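You operate a simulated robot arm through the tools that you are given. There is no shell and no other tool. Be economical: measure what you need, move in short steps, check, and stop when the job is done.

You are at the controls of a simulated robot arm. One attempt, no reset.

TASK
Rub the clamped panel smooth with the block from the sheet drawer.
Fine: block back, drawer shut; dust with the yellow cloth, put it back, free the clamp. Where these are worked on the way, their far stop is far enough and under half their travel is too little: sheet drawer. What is to be rubbed or washed off counts as gone when no trace of it is left.

Only the result counts: the job must be done as asked and must still hold three seconds after the hand-in. Knocking over, shifting, dropping, spilling or breaking anything else fails it. Flat cloth is picked up by pressing the open fingertips on it (5 to 10 N) and closing them slowly along it; thin cloth reads only 2 to 8 mm in the jaws.

THE ROBOT
A 7-joint arm with a two-finger parallel gripper on a trunk, on a base that drives. Base frame: it is fixed to the floor where the robot stands at the start and does not move with it; the origin is under the middle of the robot, x ahead of it, y to its left, z up. Readings come in mm, degrees, newtons and seconds.
With the tool pointing down near the work surface it reaches from about 100 to 960 mm from the robot's upright axis, wherever it stands. Its first joint turns from -166.0 to 166.0 degrees. Places, roughly: inside of the sheet drawer [1100, 200, 700]; lever with the orange knob [200, 700, 1000]; mask plate [100, 1000, 1000]; panel one [250, 1250, 1000]; sheet drawer [1000, 200, 700]. Payload 1.57 kg.
The TCP is the grasp point between the finger pads, 30 mm short of the fingertips. In the tool frame z runs along the fingers and y along their closing line. Largest opening 110 mm; finger width 24, thickness 12; the body of the gripper, 48 by 112 mm, starts 78 mm behind the TCP.
Orientation is that of the tool frame in the base frame, as a unit quaternion [x, y, z, w]. With the fingers straight down and closing along the base's y, the tool's x points along the base's -x, its y along +y and its z along -z.

THE INTERFACE
- The arm moves only by the tool send_rows. Its argument "series" is a list of rows, each an object (a shift or turn left out is 0, a gripper value left out holds the last) with "dp": the shift along the tool's x, y, z in mm, a list of three; "turn": the turn, a rotation vector about the tool's x, y, z in degrees, a list of three; "claw": the gripper command, from -1 (fully open) to 1 (shut), values between in proportion. In form: [{"dp": [dx, dy, dz], "turn": [rx, ry, rz], "claw": claw}, ...]. A call has 1 to 8 rows; each row is the pose to reach, as a shift and turn from the pose commanded when the call began, along the tool's axes at that moment. Rows are played at 5 a second. More than 50 mm and 8.6 degrees between two rows, or a gripper value outside its range, and nothing of the call is played. A pose out of reach is approached as far as the arm can. The call stops where the force on the tool passes 90 N (or 10 N more than at its start, if that is more) or the arm is blocked; 0.2 s more then pass. Each finger travels about 108 mm/s and halts on what it meets, pressing with about 31 N; the grip force reading is that of the motor and also rises with nothing between the fingers. The clock runs only during rows and for 0.2 s after the last one: add rows that repeat a pose to give the fingers time. The reply holds the time, the measured pose of the TCP, the force on the tool along the base axes, the opening and the grip force, in the units named above and with some noise, with the torque about the TCP (base axes, N m) and any sound that the robot's microphone picked up.
- Cameras (640 x 400 px; columns grow to the right, rows downward): "scene" is now at [435.8, 256.5, 1371.6]; the picture's right is [0.99, -0.16, 0.00], its down [-0.15, -0.92, -0.36] and it looks along [0.06, 0.36, -0.93] (base axes); focal length 214 px, centre (320, 200). "wrist" rides on the gripper at [70, 16, -141] in the tool frame; the picture's right is [-0.23, 0.97, 0.00], its down [-0.85, -0.20, -0.48] and it looks along [-0.47, -0.11, 0.88] (tool axes); focal length 222 px, centre (320, 200). There is no depth. A picture from a camera that has moved, and an enlarged one, comes with that camera's place and axes in the base frame and with its lens.
- capture(camera): a new picture of that camera. It takes no simulated time.
- lift_body(by): slides the trunk up (or, below 0, down) by that many mm; the arm and the scene camera ride with it, the base frame stays. It gives what a move gives, with no picture.
- base_move(legs): drives the robot by 1 to 6 legs, each [ahead, left, turn to the left] in mm, mm and degrees, along the robot's own axes; the way and the turn of a leg run together, so that a leg with both is an arc; at most 1500 mm and 180 degrees a leg. The arm and the cameras ride along, it lands a little off, and it stops where it bumps. It gives what a move gives.
- head_to(pan, tilt): turns the head with the scene camera to pan (to the left, within 103 degrees either way) and tilt (down, from -29 to 69), counted from straight ahead of the robot. It gives what a move gives.
- inspect(camera, box): a new picture of the part [left, top, right, bottom] of that camera's present view, enlarged. It takes no simulated time.
- hand_in(): hands the job in; it is judged then, once.

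Go step by step. Nothing tells you exact positions but the pictures and the camera data: compare them with the known pose of the tool, close in by small moves and look again before you grip or let go. The budget is 120 turns and 90 pictures, counting those below and the enlarged ones. Unless the task says otherwise, let go and move clear before handing in, and close with one line.

The tools are called after "Emit:" as a command line: name --argument value ..., lists and objects as JSON in quotes. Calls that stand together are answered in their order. send_rows: Moves the arm, as the interface text tells. Its arguments: {"type":"object","properties":{"series":{"type":"array","items":{"type":"object","properties":{"dp":{"type":"array","items":{"type":"number"}},"turn":{"type":"array","items":{"type":"number"}},"claw":{"type":"number"}}}}},"required":["series"]} The other tools are called the same way: lift_body (by) slides the trunk up or down; base_move (legs) drives the base; head_to (pan, tilt) turns the head that bears the scene camera; capture (camera) takes a picture; inspect (camera, box) takes an enlarged picture of a part of a camera's view; hand_in () hands the job in.

At the start:

```text
clock: 0.0
tcp_pos: [157.0, 342.5, 1133.7]
tool_rot: [-0.003, 0.986, -0.134, -0.103]
force: [-0.2, -1.1, -0.2]
ft_torque: [-0.02, 0.0, 0.0]
gripper_width: 110.1
grip_force: 0.1
trunk travel left (down, up): [-450.0, 160.0]
robot x, y, heading: [-2.1, -0.3, 0.0]
head pan, tilt: [80.9, 68.8]
```

scene: 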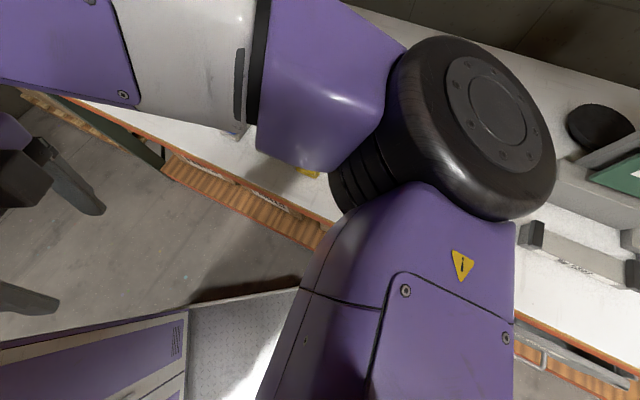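
wrist: 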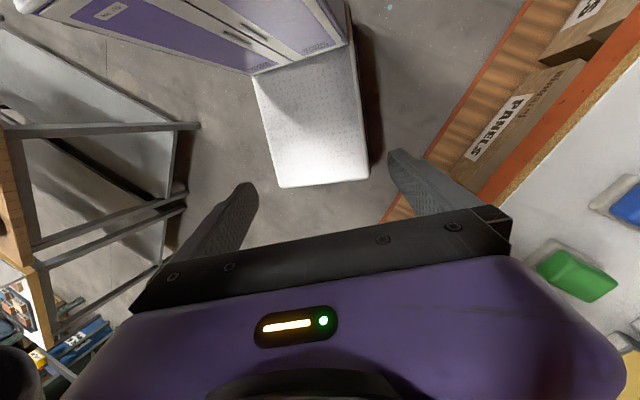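

The arm blocks most of the scene view. I'll turn the head to look at the drawer and the bench.

Emit:
head_to --pan 0 --tilt 45

Emit:
capture --camera "scene"

Emit:
head_to --pan 80 --tilt 30

Emit:
capture --camera "scene"

```text
clock: 1.5
tcp_pos: [157.1, 341.0, 1133.2]
tool_rot: [-0.005, 0.985, -0.135, -0.103]
force: [-0.5, 0.3, -0.6]
ft_torque: [0.01, 0.0, 0.01]
gripper_width: 109.8
grip_force: 0.0
trunk travel left (down, up): [-450.0, 160.0]
robot x, y, heading: [0.9, 2.3, -0.0]
head pan, tilt: [0.0, 45.0]
```

```text
87 pictures are left
camera scene: at [508.2, 201.4, 1400.4], right [0.0, -1.0, 0.0], down [-0.71, 0.0, -0.71], along [0.71, 0.0, -0.71], focal length 214 px, centre (320, 200)
```

scene: 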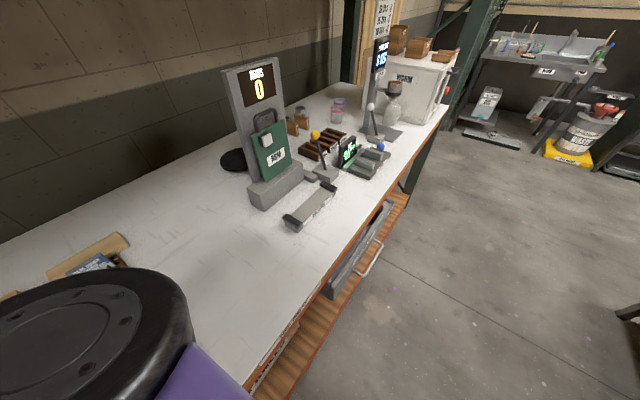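

```text
clock: 3.1
tcp_pos: [157.3, 341.8, 1131.5]
tool_rot: [-0.004, 0.985, -0.135, -0.103]
force: [-0.4, 0.3, 0.2]
ft_torque: [0.02, -0.01, 0.03]
gripper_width: 110.2
grip_force: 0.1
trunk travel left (down, up): [-450.0, 160.0]
robot x, y, heading: [-0.5, -0.5, 0.1]
head pan, tilt: [80.0, 30.0]
```

```text
86 pictures are left
camera scene: at [442.7, 290.4, 1423.0], right [0.98, -0.17, 0.0], down [-0.09, -0.49, -0.87], along [0.15, 0.85, -0.5], focal length 214 px, centre (320, 200)
```

scene: 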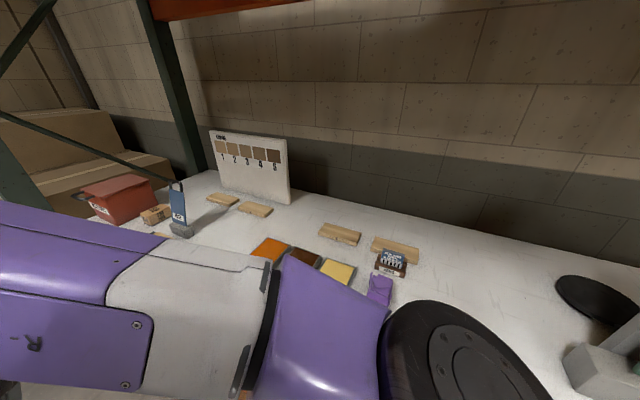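

The bench runs diagonally, with its front edge on my left. I need closer views of the drawer and of the panel area, so I'll turn the head and enlarge.

Emit:
head_to --pan 0 --tilt 45

Emit:
inspect --camera "scene" --box '[200, 50, 460, 330]'

Emit:
head_to --pan 103 --tilt 35

Emit:
capture --camera "scene"

```text
clock: 4.6
tcp_pos: [156.6, 342.0, 1132.1]
tool_rot: [-0.004, 0.985, -0.135, -0.103]
force: [0.7, -1.0, 0.7]
ft_torque: [-0.02, 0.0, 0.01]
gripper_width: 110.1
grip_force: 0.1
trunk travel left (down, up): [-450.0, 160.0]
robot x, y, heading: [-0.6, -3.9, 0.1]
head pan, tilt: [0.0, 45.0]
```

```text
1.43 times, centred on (330, 190) of scene
camera zoom: at [508.3, 201.4, 1400.4], right [0.0, -1.0, 0.0], down [-0.71, 0.0, -0.71], along [0.71, 0.0, -0.71], focal length 306 px, centre (306, 214)
```

zoom: 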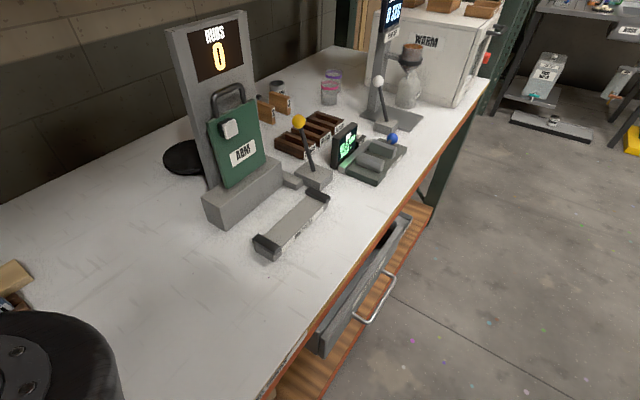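

```text
clock: 6.4
tcp_pos: [156.1, 342.7, 1132.2]
tool_rot: [-0.004, 0.985, -0.135, -0.103]
force: [0.2, -0.1, 0.1]
ft_torque: [0.02, 0.02, -0.01]
gripper_width: 110.1
grip_force: 0.1
trunk travel left (down, up): [-450.0, 160.0]
robot x, y, heading: [0.2, 3.8, -0.0]
head pan, tilt: [103.0, 35.0]
```

```text
84 pictures are left
camera scene: at [407.2, 287.1, 1415.2], right [0.97, 0.22, 0.0], down [0.13, -0.56, -0.82], along [-0.18, 0.8, -0.57], focal length 214 px, centre (320, 200)
```

scene: 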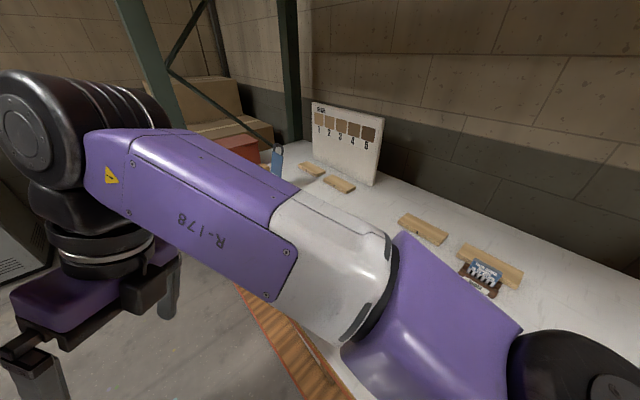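

The arm hides the near-left bench area. I'll raise the gripper and move it a little toward the bench, then look with both cameras.

Emit:
send_rows --series '[{"dp": [7, 21, -36]}, {"dp": [14, 42, -72]}, {"dp": [20, 63, -108]}, {"dp": [27, 84, -144]}, {"dp": [34, 105, -181]}]'

Emit:
capture --camera "wrist"

Emit:
capture --camera "scene"

```text
clock: 7.0
tcp_pos: [153.6, 390.3, 1150.7]
tool_rot: [0.008, 0.966, -0.205, -0.159]
force: [-0.3, -0.8, 0.1]
ft_torque: [0.0, 0.02, 0.0]
gripper_width: 109.9
grip_force: 0.1
trunk travel left (down, up): [-450.0, 160.0]
robot x, y, heading: [0.0, -0.1, -0.1]
head pan, tilt: [103.0, 35.0]
stopped in row 3: the arm was blocked; the commanded pose is now the measured one
```

```text
83 pictures are left
camera wrist: at [131.5, 466.6, 1288.2], right [0.17, 0.87, -0.46], down [0.97, -0.06, 0.23], along [0.17, -0.48, -0.86], focal length 222 px, centre (320, 200)
```

wrist: 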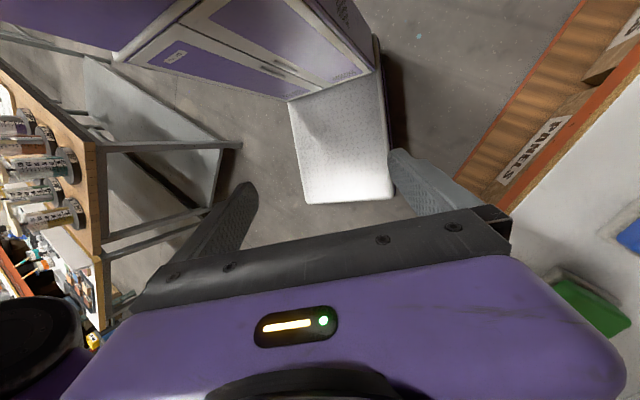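

```text
82 pictures are left
camera scene: at [407.2, 287.0, 1415.2], right [0.97, 0.22, 0.0], down [0.13, -0.56, -0.82], along [-0.18, 0.8, -0.57], focal length 214 px, centre (320, 200)
```

scene: 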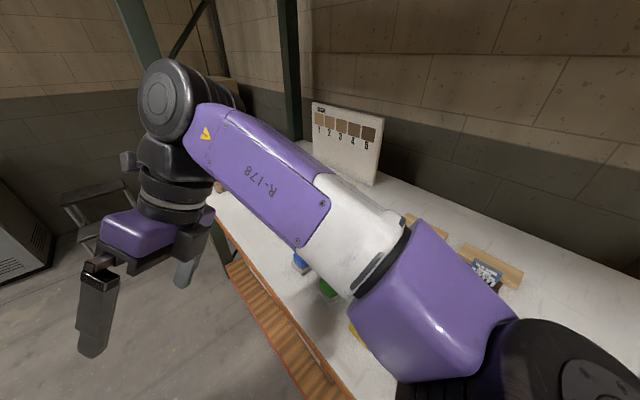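

The last move was blocked by the arm itself near its limits. I'll move the gripper to the robot's front and straighten it downward.

Emit:
send_rows --series '[{"dp": [-27, -24, -13], "turn": [-3, -2.3, -0.1]}, {"dp": [-55, -47, -26], "turn": [-5.9, -4.6, -0.2]}, {"dp": [-82, -71, -39], "turn": [-8.9, -6.9, -0.3]}, {"dp": [-110, -95, -52], "turn": [-11.9, -9.2, -0.4]}, {"dp": [-137, -119, -66], "turn": [-14.8, -11.5, -0.5]}, {"dp": [-164, -142, -79], "turn": [-17.8, -13.8, -0.7]}, {"dp": [-192, -166, -92], "turn": [-20.7, -16.1, -0.8]}, {"dp": [-219, -190, -105], "turn": [-23.7, -18.4, -0.9]}]'

Emit:
capture --camera "wrist"

Emit:
capture --camera "scene"

```text
clock: 8.4
tcp_pos: [347.6, 286.8, 1175.4]
tool_rot: [0.054, 0.985, -0.158, -0.041]
force: [-0.7, -0.3, -1.0]
ft_torque: [0.0, 0.02, 0.02]
gripper_width: 110.2
grip_force: 0.1
trunk travel left (down, up): [-450.0, 160.0]
robot x, y, heading: [-0.3, -0.9, 0.2]
head pan, tilt: [103.0, 35.0]
stopped in row 6: the arm was blocked; the commanded pose is now the measured one
```

```text
81 pictures are left
camera wrist: at [294.1, 354.6, 1309.8], right [0.32, 0.89, -0.32], down [0.87, -0.14, 0.46], along [0.37, -0.43, -0.83], focal length 222 px, centre (320, 200)
```

wrist: 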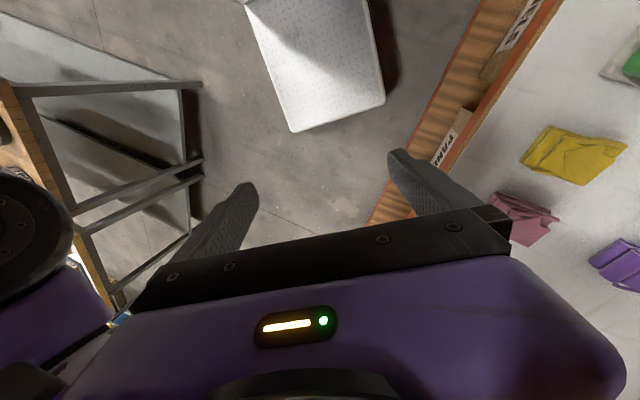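

```text
80 pictures are left
camera scene: at [451.6, 285.1, 1412.7], right [0.96, -0.28, 0.0], down [-0.17, -0.57, -0.8], along [0.23, 0.77, -0.6], focal length 214 px, centre (320, 200)
```

scene: 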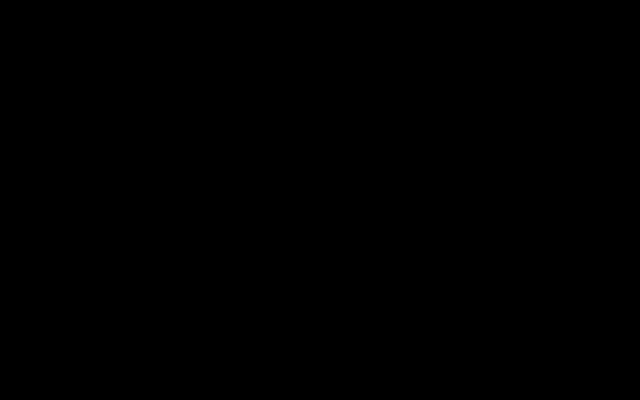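

The elbow has pushed against the head, so the arm folds up too close there. I'll back off and lower the gripper while straightening it.

Emit:
send_rows --series '[{"dp": [15, 6, 25], "turn": [-1, -0.3, -0.3]}, {"dp": [30, 13, 51], "turn": [-4, -1, -1.4]}, {"dp": [45, 19, 76], "turn": [-8, -2, -2.7]}, {"dp": [59, 25, 101], "turn": [-12, -3.1, -4]}, {"dp": [74, 32, 127], "turn": [-15, -3.9, -5.1]}, {"dp": [89, 38, 152], "turn": [-18.2, -4.7, -6.2]}]'

Emit:
capture --camera "scene"

```text
clock: 9.8
tcp_pos: [266.3, 292.2, 1031.8]
tool_rot: [0.021, 1.0, 0.012, 0.006]
force: [0.0, 0.1, -0.4]
ft_torque: [0.03, -0.04, -0.02]
gripper_width: 110.0
grip_force: 0.0
trunk travel left (down, up): [-450.0, 160.0]
robot x, y, heading: [1.5, -0.2, 0.2]
head pan, tilt: [103.0, 35.0]
```

```text
79 pictures are left
camera scene: at [407.4, 286.9, 1415.3], right [0.97, 0.22, 0.0], down [0.13, -0.56, -0.82], along [-0.18, 0.8, -0.57], focal length 214 px, centre (320, 200)
```

scene: 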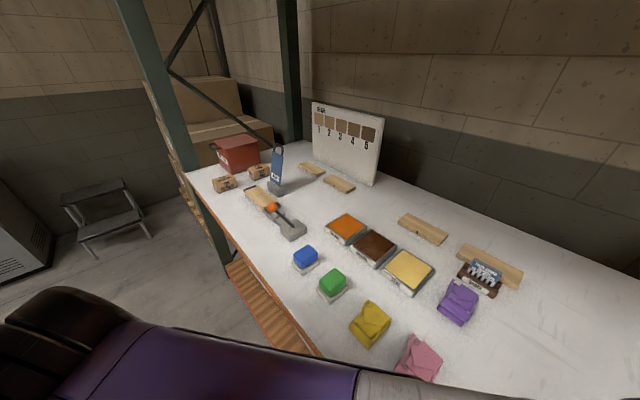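

Now the bench is clear in view. I'll enlarge the clamp area and the rest.

Emit:
inspect --camera "scene" --box '[190, 130, 350, 250]'

Emit:
inspect --camera "scene" --box '[280, 200, 540, 390]'

```text
3.33 times, centred on (270, 190) of scene
camera zoom: at [407.4, 286.9, 1415.3], right [0.97, 0.22, 0.0], down [0.13, -0.56, -0.82], along [-0.18, 0.8, -0.57], focal length 715 px, centre (487, 233)
```

zoom: 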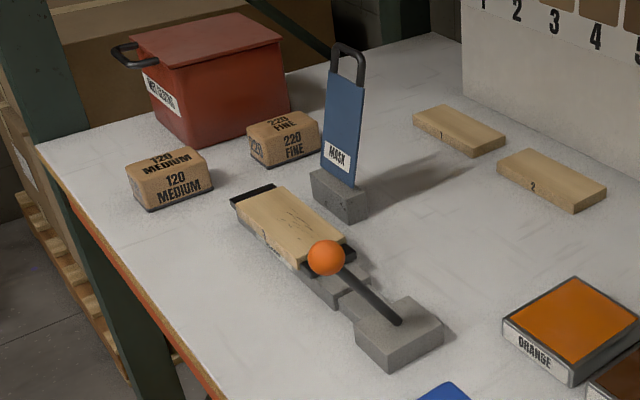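

```text
2.11 times, centred on (410, 295) of scene
camera zoom: at [407.4, 286.9, 1415.3], right [0.97, 0.22, 0.0], down [0.13, -0.56, -0.82], along [-0.18, 0.8, -0.57], focal length 452 px, centre (130, 0)
```

zoom: 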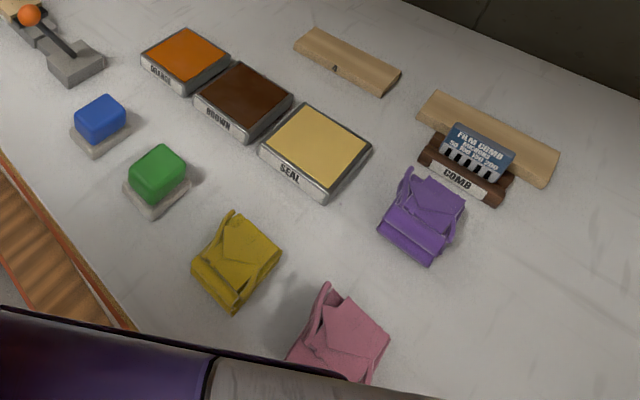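

The clamped panel, mask, cloths and grit blocks are all on the left part of the bench, which runs about 37° to my right. The drawer handle is near (870, 40). Before driving I'll check for obstacles on my right.

Emit:
head_to --pan -70 --tilt 50

Emit:
capture --camera "scene"

Emit:
head_to --pan 0 --tilt 60

Emit:
capture --camera "scene"

```text
clock: 12.5
tcp_pos: [264.3, 289.6, 1029.5]
tool_rot: [0.02, 1.0, 0.005, 0.004]
force: [-0.1, 0.3, -0.5]
ft_torque: [-0.04, 0.02, 0.02]
gripper_width: 109.8
grip_force: 0.0
trunk travel left (down, up): [-450.0, 160.0]
robot x, y, heading: [1.1, -5.5, 0.0]
head pan, tilt: [-70.0, 50.0]
```

```text
76 pictures are left
camera scene: at [453.4, 128.9, 1393.5], right [-0.94, -0.34, 0.0], down [-0.26, 0.72, -0.64], along [0.22, -0.6, -0.77], focal length 214 px, centre (320, 200)
```

scene: 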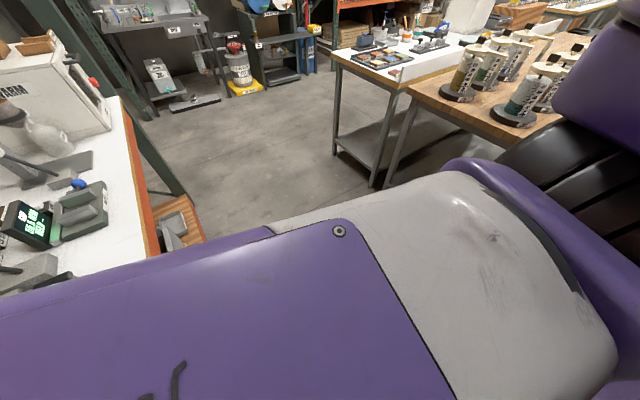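

```text
clock: 13.9
tcp_pos: [263.5, 289.6, 1028.3]
tool_rot: [0.021, 1.0, 0.005, 0.003]
force: [-0.6, -0.8, -0.4]
ft_torque: [0.0, 0.01, 0.02]
gripper_width: 109.7
grip_force: 0.0
trunk travel left (down, up): [-450.0, 160.0]
robot x, y, heading: [-0.4, -1.3, 0.3]
head pan, tilt: [0.0, 60.0]
```

```text
75 pictures are left
camera scene: at [493.6, 201.2, 1380.9], right [0.0, -1.0, 0.0], down [-0.87, 0.0, -0.5], along [0.5, 0.0, -0.87], focal length 214 px, centre (320, 200)
```

scene: 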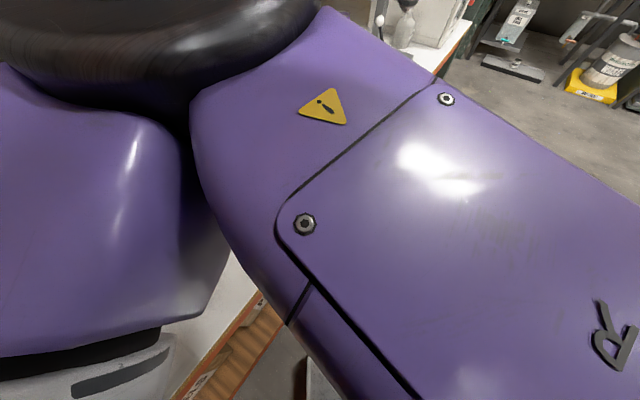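

The way to the right is clear, with the table about 1 m off. I'll turn to face the bench and slide to the drawer.

Emit:
base_move --legs '[[0, 0, 53], [-120, -500, 0]]'

Emit:
head_to --pan 0 --tilt 40

Emit:
capture --camera "scene"

Emit:
capture --camera "wrist"

```text
clock: 19.2
tcp_pos: [256.1, -13.1, 1027.1]
tool_rot: [-0.429, 0.903, 0.005, 0.0]
force: [0.0, -0.3, -0.4]
ft_torque: [-0.04, 0.03, -0.03]
gripper_width: 109.9
grip_force: 0.1
trunk travel left (down, up): [-450.0, 160.0]
robot x, y, heading: [331.4, -395.4, 53.1]
head pan, tilt: [0.0, 60.0]
```

```text
clock: 20.1
tcp_pos: [257.1, -13.3, 1027.7]
tool_rot: [-0.427, 0.904, 0.005, 0.001]
force: [0.7, 0.0, -0.9]
ft_torque: [-0.01, -0.01, -0.01]
gripper_width: 110.1
grip_force: 0.0
trunk travel left (down, up): [-450.0, 160.0]
robot x, y, heading: [330.3, -397.9, 52.9]
head pan, tilt: [0.0, 40.0]
```

```text
74 pictures are left
camera scene: at [476.8, 132.8, 1407.6], right [0.8, -0.6, 0.0], down [-0.39, -0.51, -0.77], along [0.46, 0.61, -0.64], focal length 214 px, centre (320, 200)
```

scene: 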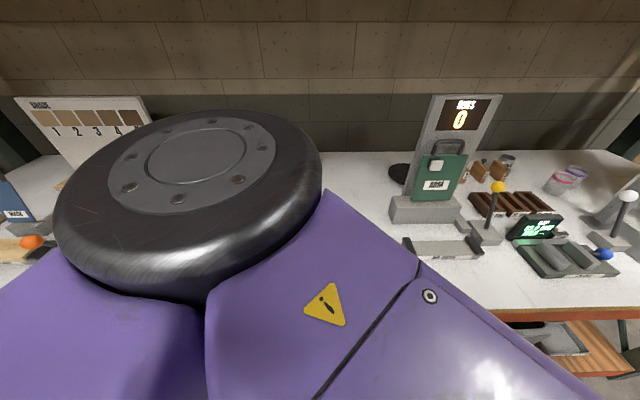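

```text
73 pictures are left
camera wrist: at [199.8, -57.6, 1169.5], right [-0.61, 0.79, 0.01], down [0.7, 0.53, 0.48], along [0.38, 0.3, -0.88], focal length 222 px, centre (320, 200)
```

wrist: 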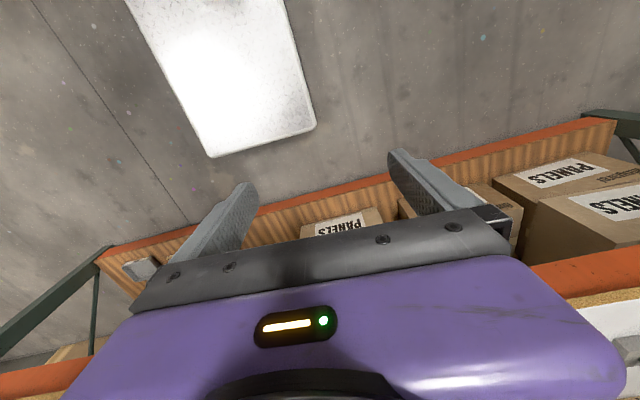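

I'm square to the bench now. I'll swing the gripper toward the front right, so the elbow leaves the view and the gripper nears the drawer.

Emit:
send_rows --series '[{"dp": [-19, -40, 0]}, {"dp": [-38, -80, 0]}, {"dp": [-57, -120, 0]}, {"dp": [-76, -160, 0]}, {"dp": [-95, -200, 0]}, {"dp": [-114, -240, 0]}, {"dp": [-133, -280, 0]}, {"dp": [-150, -320, 0]}]'

Emit:
capture --camera "scene"

Emit:
capture --camera "wrist"

```text
clock: 22.1
tcp_pos: [690.7, 67.5, 1009.0]
tool_rot: [-0.566, 0.825, 0.005, -0.004]
force: [0.0, 0.2, -0.7]
ft_torque: [-0.1, -0.02, 0.03]
gripper_width: 110.1
grip_force: 0.1
out of reach, approached as far as the arm can: row 1, 2, 3, 4, 5, 6, 7, 8
trunk travel left (down, up): [-450.0, 160.0]
robot x, y, heading: [328.4, -396.7, 52.8]
head pan, tilt: [0.0, 40.0]
stopped in row 8: the arm was blocked; the commanded pose is now the measured one
```

```text
72 pictures are left
camera scene: at [476.6, 133.7, 1407.3], right [0.8, -0.6, 0.0], down [-0.39, -0.51, -0.77], along [0.46, 0.61, -0.64], focal length 214 px, centre (320, 200)
```

scene: 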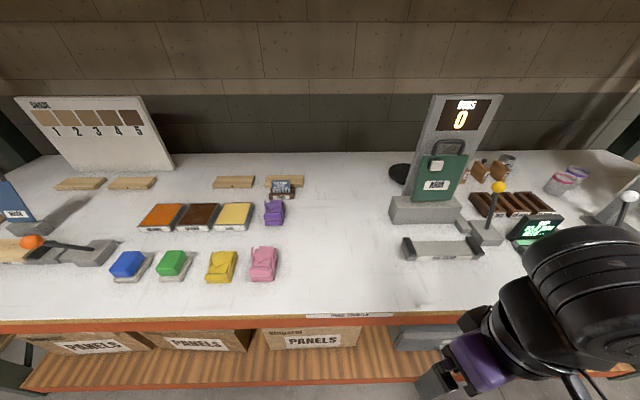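

```text
71 pictures are left
camera wrist: at [652.6, 8.7, 1150.9], right [-0.83, 0.56, 0.01], down [0.5, 0.72, 0.47], along [0.26, 0.4, -0.88], focal length 222 px, centre (320, 200)
```

wrist: 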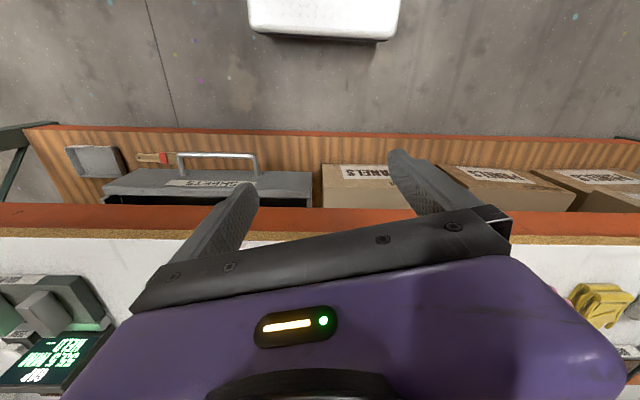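

The drawer marked "SHEETS" has its handle near (938, 11, 640), and the bench top is at about z 913. I'll move sideways in front of the handle and turn the jaws so they can straddle the bar.

Emit:
send_rows --series '[{"dp": [14, -22, 0], "turn": [0, 0, -8.5]}, {"dp": [28, -44, 0], "turn": [0, 0, -17]}, {"dp": [42, -66, 0], "turn": [0, 0, -25.5]}, {"dp": [56, -88, 0], "turn": [0, 0, -34]}, {"dp": [70, -110, 0], "turn": [0, 0, -42.5]}, {"dp": [84, -132, 0], "turn": [0, 0, -51]}, {"dp": [98, -154, 0], "turn": [0, 0, -59.5]}, {"dp": [112, -176, 0], "turn": [0, 0, -68]}]'

Emit:
capture --camera "wrist"

Emit:
capture --camera "scene"

```text
clock: 23.9
tcp_pos: [759.6, -38.5, 913.1]
tool_rot: [0.921, -0.389, 0.006, -0.028]
force: [0.3, 0.5, 0.1]
ft_torque: [-0.01, 0.03, -0.02]
gripper_width: 110.0
grip_force: 0.1
out of reach, approached as far as the arm can: row 1, 2, 3, 4, 5, 6, 7, 8
trunk travel left (down, up): [-450.0, 160.0]
robot x, y, heading: [328.7, -397.5, 53.1]
head pan, tilt: [0.0, 40.0]
```

```text
70 pictures are left
camera wrist: at [790.6, -105.7, 1053.0], right [-0.86, -0.51, -0.05], down [-0.47, 0.73, 0.5], along [-0.22, 0.45, -0.87], focal length 222 px, centre (320, 200)
```

wrist: 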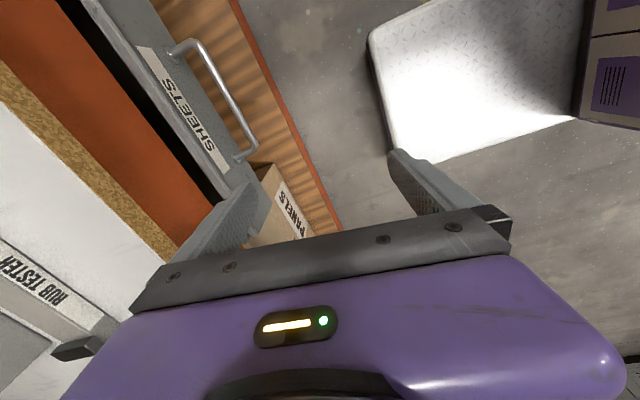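

```text
69 pictures are left
camera scene: at [476.8, 133.1, 1407.6], right [0.8, -0.6, 0.0], down [-0.39, -0.51, -0.77], along [0.46, 0.61, -0.64], focal length 214 px, centre (320, 200)
```

scene: 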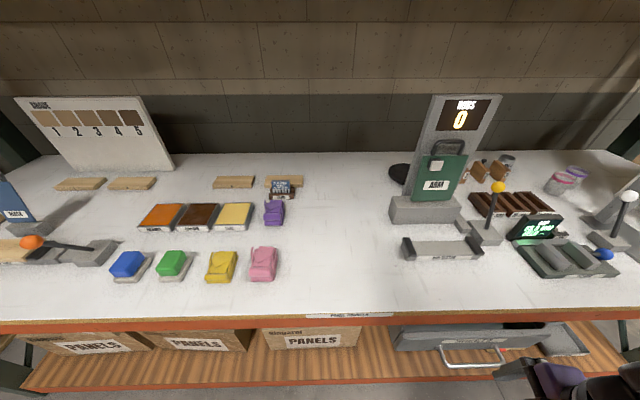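

The handle bar centre triangulates to about (937, 9, 639), standing about 40 mm off the front. I'll lower the trunk to work at that height, then pitch the tool toward the bar.

Emit:
lift_body --by -230

Emit:
send_rows --series '[{"turn": [8, 0, -1]}, {"turn": [16, 0, -2]}, {"turn": [24, 0, -3]}, {"turn": [32, 0, -3]}, {"turn": [40, 0, -3]}, {"turn": [45, 0, -3]}]'

Emit:
capture --camera "wrist"

```text
clock: 26.3
tcp_pos: [760.0, -39.7, 682.4]
tool_rot: [0.921, -0.388, 0.009, -0.024]
force: [-0.2, -0.1, -0.5]
ft_torque: [-0.03, 0.01, 0.0]
gripper_width: 110.0
grip_force: 0.1
trunk travel left (down, up): [-220.0, 390.0]
robot x, y, heading: [330.6, -399.4, 53.0]
head pan, tilt: [0.0, 40.0]
```

```text
clock: 27.3
tcp_pos: [839.6, -10.8, 691.5]
tool_rot: [0.893, -0.365, 0.11, -0.237]
force: [-25.2, -23.1, -63.1]
ft_torque: [-2.53, 1.51, 0.42]
gripper_width: 55.6
grip_force: 0.0
out of reach, approached as far as the arm can: row 1, 2, 3, 4, 5
trunk travel left (down, up): [-220.0, 390.0]
robot x, y, heading: [329.1, -396.2, 53.1]
head pan, tilt: [0.0, 40.0]
stopped in row 5: the force on the tool passed its limit at 119 N (the readings are from after the stop); the commanded pose is now the measured one
```

```text
68 pictures are left
camera wrist: at [827.2, -119.0, 807.9], right [-0.74, -0.45, -0.5], down [-0.67, 0.56, 0.49], along [0.06, 0.7, -0.71], focal length 222 px, centre (320, 200)
```

wrist: 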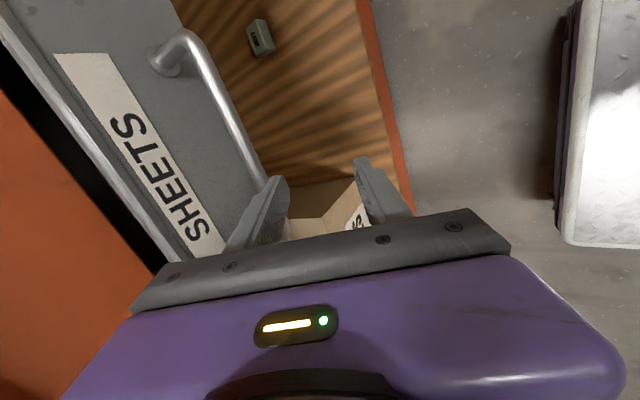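

The earlier commanded pose was stale, so the finger bumped the handle. I'll back off gently and open the jaws.

Emit:
send_rows --series '[{"dp": [5, 25, -26], "claw": -1}, {"dp": [10, 50, -52], "claw": -1}, {"dp": [10, 50, -52], "claw": -1}]'

Emit:
capture --camera "wrist"

Emit:
capture --camera "scene"

```text
clock: 28.1
tcp_pos: [857.0, -23.8, 704.9]
tool_rot: [0.892, -0.358, 0.122, -0.248]
force: [-0.1, -0.9, 0.1]
ft_torque: [0.03, -0.04, 0.04]
gripper_width: 110.3
grip_force: 0.0
out of reach, approached as far as the arm can: row 1, 2, 3
trunk travel left (down, up): [-220.0, 390.0]
robot x, y, heading: [329.0, -395.4, 53.0]
head pan, tilt: [0.0, 40.0]
```

```text
67 pictures are left
camera wrist: at [841.7, -131.8, 819.7], right [-0.73, -0.44, -0.52], down [-0.68, 0.55, 0.48], along [0.08, 0.7, -0.71], focal length 222 px, centre (320, 200)
```

wrist: 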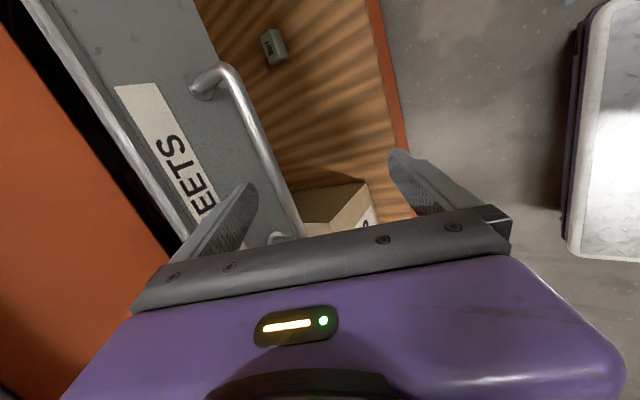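

```text
66 pictures are left
camera scene: at [477.1, 132.6, 1178.9], right [0.8, -0.6, 0.0], down [-0.39, -0.51, -0.77], along [0.46, 0.61, -0.64], focal length 214 px, centre (320, 200)
```

scene: 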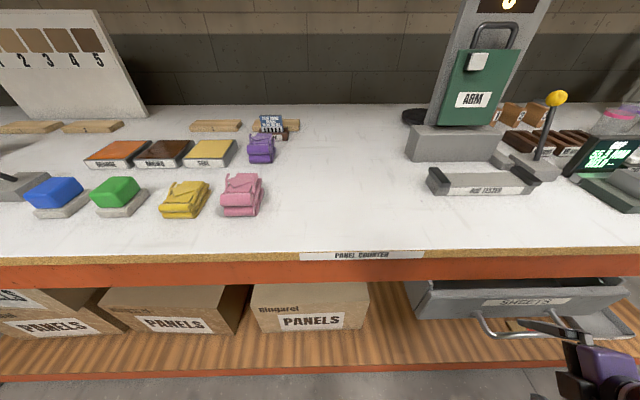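

The bar is nearly between the fingers. The arm can't pull in closer here, so I'll grip the bar and pull by driving the base. First comes a pre-grasp pose 70 mm short of the bar.

Emit:
send_rows --series '[{"dp": [12, -31, 5], "turn": [4, -1, -2]}, {"dp": [24, -62, 15], "turn": [8, -2, -4]}, {"dp": [35, -92, 30], "turn": [12, -4, -7]}, {"dp": [35, -92, 63], "turn": [12, -4, -7]}]'

Emit:
capture --camera "wrist"

```text
clock: 28.8
tcp_pos: [888.4, 4.4, 728.4]
tool_rot: [0.893, -0.333, 0.113, -0.281]
force: [-40.5, -50.7, 6.4]
ft_torque: [0.38, -0.2, 0.52]
gripper_width: 67.6
grip_force: 0.1
out of reach, approached as far as the arm can: row 1, 2, 3
trunk travel left (down, up): [-220.0, 390.0]
robot x, y, heading: [329.3, -397.4, 53.1]
head pan, tilt: [0.0, 40.0]
stopped in row 3: the force on the tool passed its limit at 139 N (the readings are from after the stop); the commanded pose is now the measured one
```

```text
65 pictures are left
camera wrist: at [878.1, -112.1, 836.7], right [-0.69, -0.46, -0.56], down [-0.72, 0.48, 0.49], along [0.05, 0.75, -0.66], focal length 222 px, centre (320, 200)
```

wrist: 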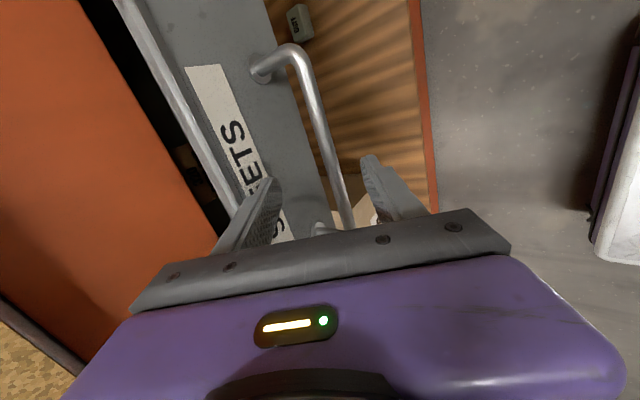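

The finger is only pressing on the drawer front, above the bar. I'm standing too close for this pose, so I'll back the base off and open the jaws.

Emit:
base_move --legs '[[-180, 0, 0]]'

Emit:
send_rows --series '[{"claw": -1}, {"claw": -1}, {"dp": [0, 0, 0], "claw": -1}]'

```text
clock: 30.2
tcp_pos: [786.2, -133.6, 730.8]
tool_rot: [0.893, -0.327, 0.116, -0.287]
force: [0.1, 0.6, 0.4]
ft_torque: [0.0, -0.01, 0.01]
gripper_width: 110.0
grip_force: 0.0
trunk travel left (down, up): [-220.0, 390.0]
robot x, y, heading: [219.8, -537.3, 53.0]
head pan, tilt: [0.0, 40.0]
```

```text
clock: 31.1
tcp_pos: [787.3, -133.4, 731.4]
tool_rot: [0.893, -0.328, 0.117, -0.285]
force: [-0.2, 0.2, 0.4]
ft_torque: [-0.02, 0.02, -0.01]
gripper_width: 109.9
grip_force: 0.1
trunk travel left (down, up): [-220.0, 390.0]
robot x, y, heading: [220.9, -542.2, 53.0]
head pan, tilt: [0.0, 40.0]
```

Now there is room. I'll move to the pre-grasp pose above the bar.

Emit:
send_rows --series '[{"dp": [4, -27, 24]}, {"dp": [8, -54, 48]}, {"dp": [12, -81, 73]}, {"dp": [15, -108, 97]}]'

Emit:
capture --camera "wrist"

```text
clock: 32.0
tcp_pos: [892.7, -32.9, 717.8]
tool_rot: [0.893, -0.328, 0.117, -0.286]
force: [-0.1, 0.4, -0.1]
ft_torque: [0.01, -0.01, 0.01]
gripper_width: 110.1
grip_force: 0.0
trunk travel left (down, up): [-220.0, 390.0]
robot x, y, heading: [219.0, -540.0, 53.1]
head pan, tilt: [0.0, 40.0]
```

```text
64 pictures are left
camera wrist: at [881.2, -150.6, 824.2], right [-0.68, -0.46, -0.58], down [-0.73, 0.47, 0.49], along [0.05, 0.75, -0.66], focal length 222 px, centre (320, 200)
```

wrist: 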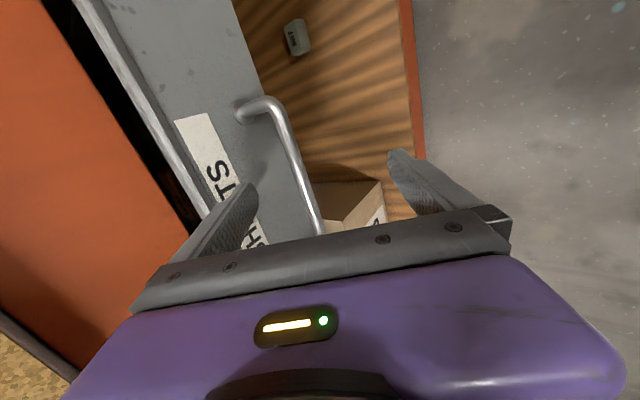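

Combining the views, the bar lies at about n = 557 mm (distance toward the bench) and z = 680. I'll narrow the jaws to 50 mm, shift slightly and advance over it.

Emit:
send_rows --series '[{"dp": [0, -16, 0], "claw": 0.09}, {"dp": [0, -16, 0], "claw": 0.09}, {"dp": [0, -16, 15], "claw": 0.09}, {"dp": [0, -16, 30], "claw": 0.09}, {"dp": [0, -16, 42], "claw": 0.09}]'

Emit:
capture --camera "wrist"

```text
clock: 33.2
tcp_pos: [916.7, -5.5, 692.4]
tool_rot: [0.892, -0.329, 0.118, -0.286]
force: [-8.5, -12.4, 14.7]
ft_torque: [0.59, -0.28, 0.07]
gripper_width: 47.3
grip_force: 0.0
trunk travel left (down, up): [-220.0, 390.0]
robot x, y, heading: [220.9, -538.3, 52.9]
head pan, tilt: [0.0, 40.0]
```

```text
63 pictures are left
camera wrist: at [905.3, -123.2, 799.8], right [-0.68, -0.46, -0.58], down [-0.73, 0.47, 0.49], along [0.05, 0.75, -0.66], focal length 222 px, centre (320, 200)
```

wrist: 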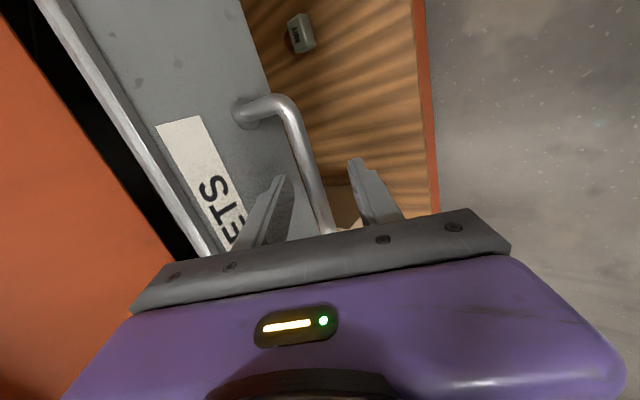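

The left finger lightly touches the drawer front and the bar lies between the fingers. I'll close on it.

Emit:
send_rows --series '[{"claw": 1}, {"claw": 1}, {"claw": 1}, {"claw": 1}]'

Emit:
capture --camera "wrist"

```text
clock: 34.2
tcp_pos: [917.5, -3.6, 692.4]
tool_rot: [0.893, -0.327, 0.117, -0.286]
force: [2.8, 7.8, 10.2]
ft_torque: [-0.44, -0.67, 0.43]
gripper_width: 13.2
grip_force: 30.1
trunk travel left (down, up): [-220.0, 390.0]
robot x, y, heading: [222.0, -545.2, 52.8]
head pan, tilt: [0.0, 40.0]
```

```text
62 pictures are left
camera wrist: at [905.5, -121.4, 799.6], right [-0.68, -0.46, -0.58], down [-0.74, 0.47, 0.49], along [0.05, 0.75, -0.66], focal length 222 px, centre (320, 200)
```

wrist: 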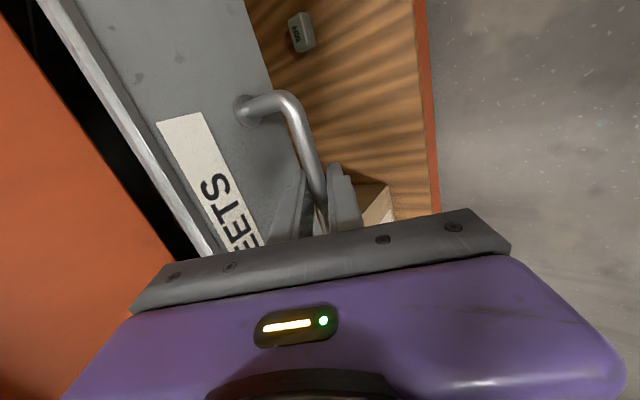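

The bar is gripped at 13 mm. I'll pull the drawer by backing the base.

Emit:
base_move --legs '[[-150, 0, 0]]'

Emit:
capture --camera "wrist"

```text
clock: 35.3
tcp_pos: [896.0, -8.6, 689.5]
tool_rot: [0.896, -0.321, 0.116, -0.283]
force: [1.6, 1.2, -5.4]
ft_torque: [-0.28, -0.41, 0.67]
gripper_width: 12.6
grip_force: 30.2
trunk travel left (down, up): [-220.0, 390.0]
robot x, y, heading: [208.1, -551.1, 54.2]
head pan, tilt: [0.0, 40.0]
stopped in leg 1: the robot was blocked; the commanded pose is now the measured one
```

```text
61 pictures are left
camera wrist: at [886.1, -124.3, 796.9], right [-0.67, -0.47, -0.57], down [-0.74, 0.47, 0.48], along [0.04, 0.75, -0.66], focal length 222 px, centre (320, 200)
```

wrist: 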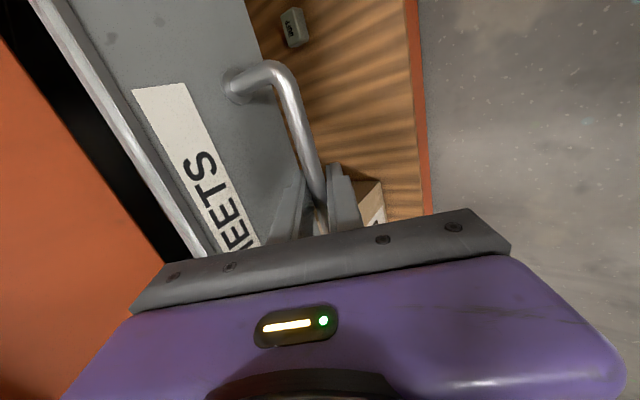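

The base got blocked after 15 mm, perhaps by something behind it or by its own weak pull. I'll pull with the arm instead, since there is now room.

Emit:
send_rows --series '[{"dp": [1.4, 16, -12], "claw": 1}, {"dp": [2.8, 32, -23]}, {"dp": [4.2, 49, -35]}, {"dp": [5.6, 65, -46]}, {"dp": [7, 81, -58]}]'

Emit:
capture --camera "wrist"

```text
clock: 36.5
tcp_pos: [837.6, -89.4, 689.5]
tool_rot: [0.896, -0.322, 0.117, -0.284]
force: [1.1, -1.4, -4.3]
ft_torque: [0.01, 0.15, 0.94]
gripper_width: 12.8
grip_force: 29.6
trunk travel left (down, up): [-220.0, 390.0]
robot x, y, heading: [205.5, -553.7, 54.4]
head pan, tilt: [0.0, 40.0]
```

```text
60 pictures are left
camera wrist: at [827.4, -205.6, 797.1], right [-0.67, -0.47, -0.57], down [-0.74, 0.47, 0.48], along [0.04, 0.75, -0.66], focal length 222 px, centre (320, 200)
```

wrist: 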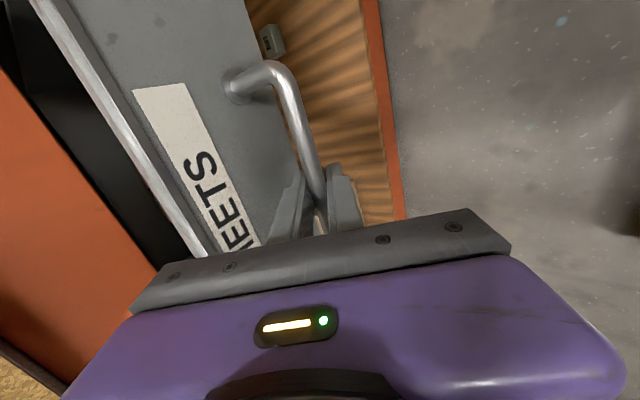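

The drawer slides easily, about 115 mm out so far. I'll keep pulling.

Emit:
send_rows --series '[{"dp": [1.7, 20, -14.5], "claw": 1}, {"dp": [3.5, 40, -29]}, {"dp": [5.2, 61, -43.5]}, {"dp": [7, 81, -58]}, {"dp": [8.7, 101, -72]}, {"dp": [10.5, 121, -87]}, {"dp": [12.2, 142, -101]}, {"dp": [14, 162, -116]}]'

Emit:
capture --camera "wrist"

Emit:
capture --camera "scene"

```text
clock: 38.5
tcp_pos: [727.7, -162.7, 734.5]
tool_rot: [0.898, -0.33, 0.081, -0.279]
force: [-0.2, 0.1, -0.1]
ft_torque: [0.0, 0.05, -0.03]
gripper_width: 0.0
grip_force: 21.5
out of reach, approached as far as the arm can: row 2, 3, 4, 5, 6, 7, 8
trunk travel left (down, up): [-220.0, 390.0]
robot x, y, heading: [210.3, -554.6, 54.3]
head pan, tilt: [0.0, 40.0]
stopped in row 8: the arm was blocked; the commanded pose is now the measured one
```

```text
59 pictures are left
camera wrist: at [726.5, -279.7, 841.0], right [-0.71, -0.46, -0.53], down [-0.71, 0.46, 0.54], along [-0.01, 0.76, -0.65], focal length 222 px, centre (320, 200)
```

wrist: 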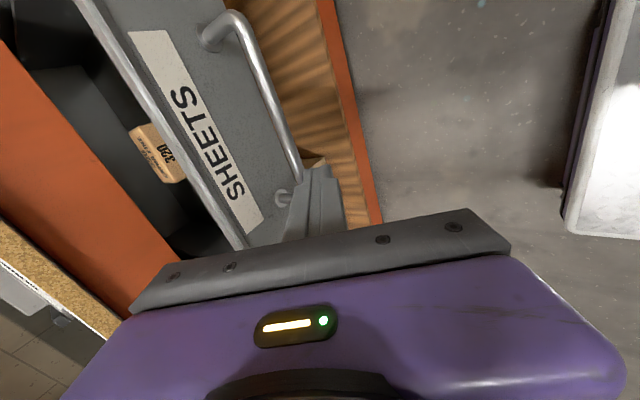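

```text
58 pictures are left
camera scene: at [345.4, -21.0, 1177.7], right [0.81, -0.58, 0.0], down [-0.38, -0.52, -0.77], along [0.45, 0.62, -0.64], focal length 214 px, centre (320, 200)
```

scene: 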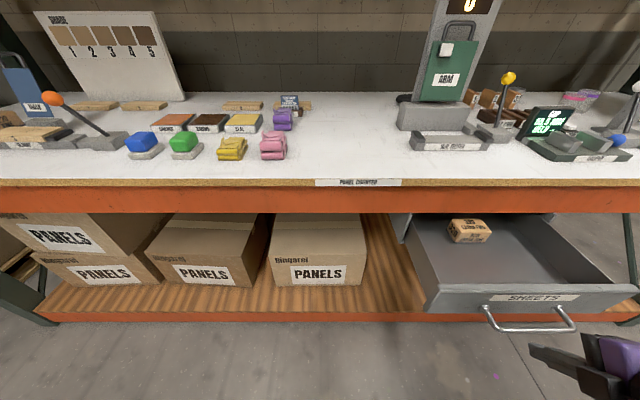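

The drawer is about 185 mm open and a "320" block lies inside, still partly under the bench rim. The arm folds better with the trunk high, so I'll raise it and regrip the bar with the tool pointing straight down.

Emit:
lift_body --by 230

Emit:
send_rows --series '[{"dp": [7, 7, 31], "turn": [-5.6, 0.2, -0.6], "claw": 0.2}, {"dp": [13, 14, 62], "turn": [-11.2, 0.4, -1.1], "claw": 0.2}, {"dp": [20, 21, 93], "turn": [-16.9, 0.6, -1.7], "claw": 0.2}, {"dp": [27, 29, 124], "turn": [-22.5, 0.9, -2.3], "claw": 0.2}, {"dp": [33, 36, 155], "turn": [-28.1, 1.1, -2.8], "claw": 0.2}, {"dp": [40, 43, 186], "turn": [-33.8, 1.3, -3.4], "claw": 0.2}]'

Emit:
capture --camera "wrist"

Emit:
capture --camera "scene"

```text
clock: 40.9
tcp_pos: [728.2, -161.7, 965.4]
tool_rot: [0.898, -0.331, 0.082, -0.279]
force: [0.4, -1.0, 0.0]
ft_torque: [-0.01, 0.01, 0.0]
gripper_width: 0.0
grip_force: 21.5
trunk travel left (down, up): [-450.0, 160.0]
robot x, y, heading: [207.9, -552.7, 54.3]
head pan, tilt: [0.0, 40.0]
```

```text
clock: 42.3
tcp_pos: [646.3, -91.8, 820.6]
tool_rot: [0.94, -0.338, 0.028, -0.029]
force: [0.4, -1.1, 0.1]
ft_torque: [0.04, 0.02, -0.01]
gripper_width: 43.9
grip_force: 0.1
out of reach, approached as far as the arm can: row 3, 4, 5, 6
trunk travel left (down, up): [-450.0, 160.0]
robot x, y, heading: [204.6, -557.2, 54.3]
head pan, tilt: [0.0, 40.0]
```

```text
57 pictures are left
camera wrist: at [678.3, -153.5, 962.9], right [-0.79, -0.6, -0.08], down [-0.57, 0.68, 0.46], along [-0.22, 0.41, -0.88], focal length 222 px, centre (320, 200)
```

wrist: 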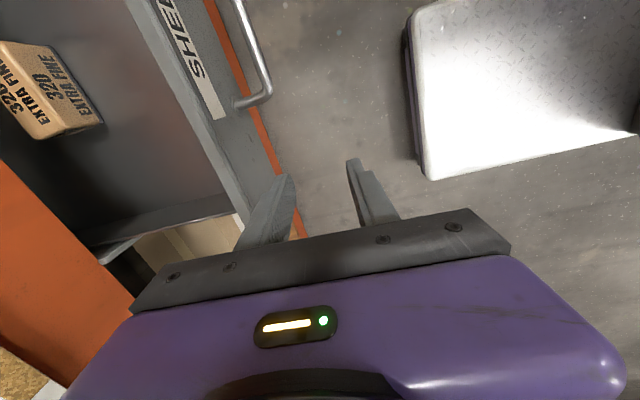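

```text
56 pictures are left
camera scene: at [345.7, -21.2, 1407.9], right [0.81, -0.58, 0.0], down [-0.38, -0.52, -0.77], along [0.45, 0.62, -0.64], focal length 214 px, centre (320, 200)
```

scene: 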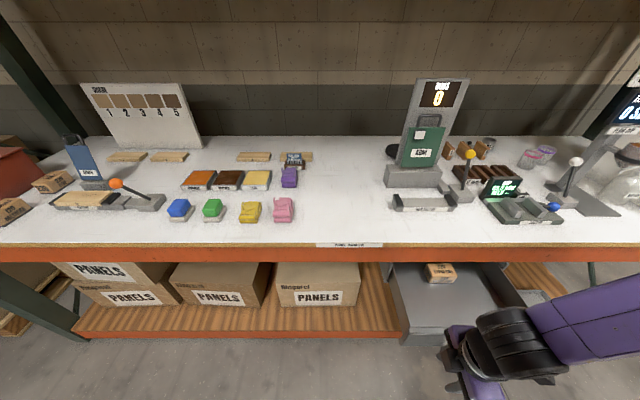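

The jaw turn I chose drives the wrist to a limit. I'll rotate back to the natural orientation and then hook the drawer from inside its front wall.

Emit:
send_rows --series '[{"dp": [-40, 14, -24], "turn": [0, 0, 8.5], "claw": 1}, {"dp": [-80, 28, -48], "turn": [0, 0, 17]}, {"dp": [-117, 42, -70], "turn": [0, 0, 25.5]}, {"dp": [-117, 42, -70], "turn": [0, 0, 34]}, {"dp": [-117, 42, -70], "turn": [0, 0, 42.5]}, {"dp": [-117, 42, -70], "turn": [0, 0, 51]}, {"dp": [-117, 42, -70], "turn": [0, 0, 59.5]}, {"dp": [-117, 42, -70], "turn": [0, 0, 68]}]'

Emit:
send_rows --series '[{"turn": [0, 0, 7]}, {"turn": [0, 0, 14]}, {"turn": [0, 0, 22]}]'

Emit:
base_move --legs '[[0, -200, -1.3]]'

Emit:
capture --camera "wrist"

Emit:
capture --camera "scene"

```text
clock: 44.1
tcp_pos: [524.3, -50.1, 882.5]
tool_rot: [-0.589, 0.807, -0.005, 0.041]
force: [-0.8, 0.7, 0.4]
ft_torque: [-0.01, 0.0, 0.02]
gripper_width: 0.0
grip_force: 21.3
trunk travel left (down, up): [-450.0, 160.0]
robot x, y, heading: [208.0, -555.6, 54.5]
head pan, tilt: [0.0, 40.0]
```

```text
clock: 44.9
tcp_pos: [524.3, -51.1, 880.1]
tool_rot: [-0.424, 0.905, 0.001, 0.04]
force: [0.1, 0.5, 1.0]
ft_torque: [0.0, -0.03, 0.01]
gripper_width: 0.0
grip_force: 22.0
trunk travel left (down, up): [-450.0, 160.0]
robot x, y, heading: [209.3, -551.4, 54.4]
head pan, tilt: [0.0, 40.0]
```

```text
clock: 46.5
tcp_pos: [701.9, -171.8, 882.2]
tool_rot: [-0.416, 0.908, 0.001, 0.041]
force: [-0.9, 1.2, -0.3]
ft_torque: [0.01, -0.03, -0.02]
gripper_width: 0.0
grip_force: 21.1
trunk travel left (down, up): [-450.0, 160.0]
robot x, y, heading: [372.5, -667.4, 53.1]
head pan, tilt: [0.0, 40.0]
```

```text
55 pictures are left
camera wrist: at [633.8, -218.8, 1017.4], right [-0.59, 0.81, -0.01], down [0.67, 0.5, 0.55], along [0.45, 0.31, -0.84], focal length 222 px, centre (320, 200)
```

wrist: 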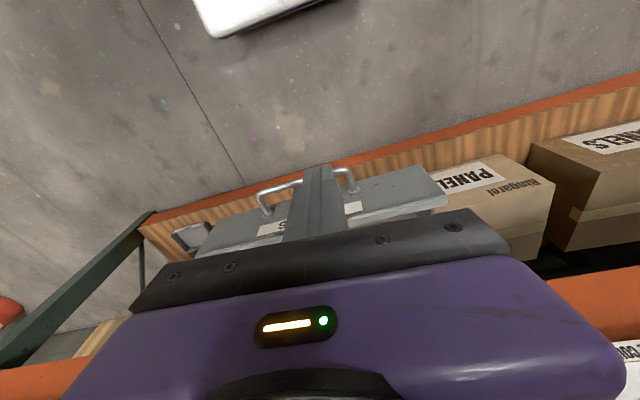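

```text
54 pictures are left
camera scene: at [523.7, -138.1, 1407.3], right [0.8, -0.6, 0.0], down [-0.39, -0.51, -0.77], along [0.46, 0.61, -0.64], focal length 214 px, centre (320, 200)
```

scene: 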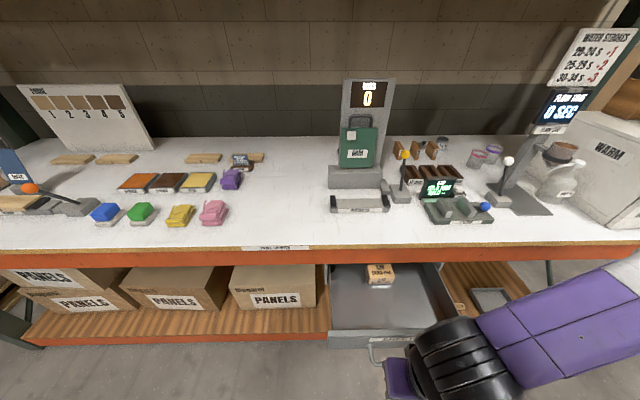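

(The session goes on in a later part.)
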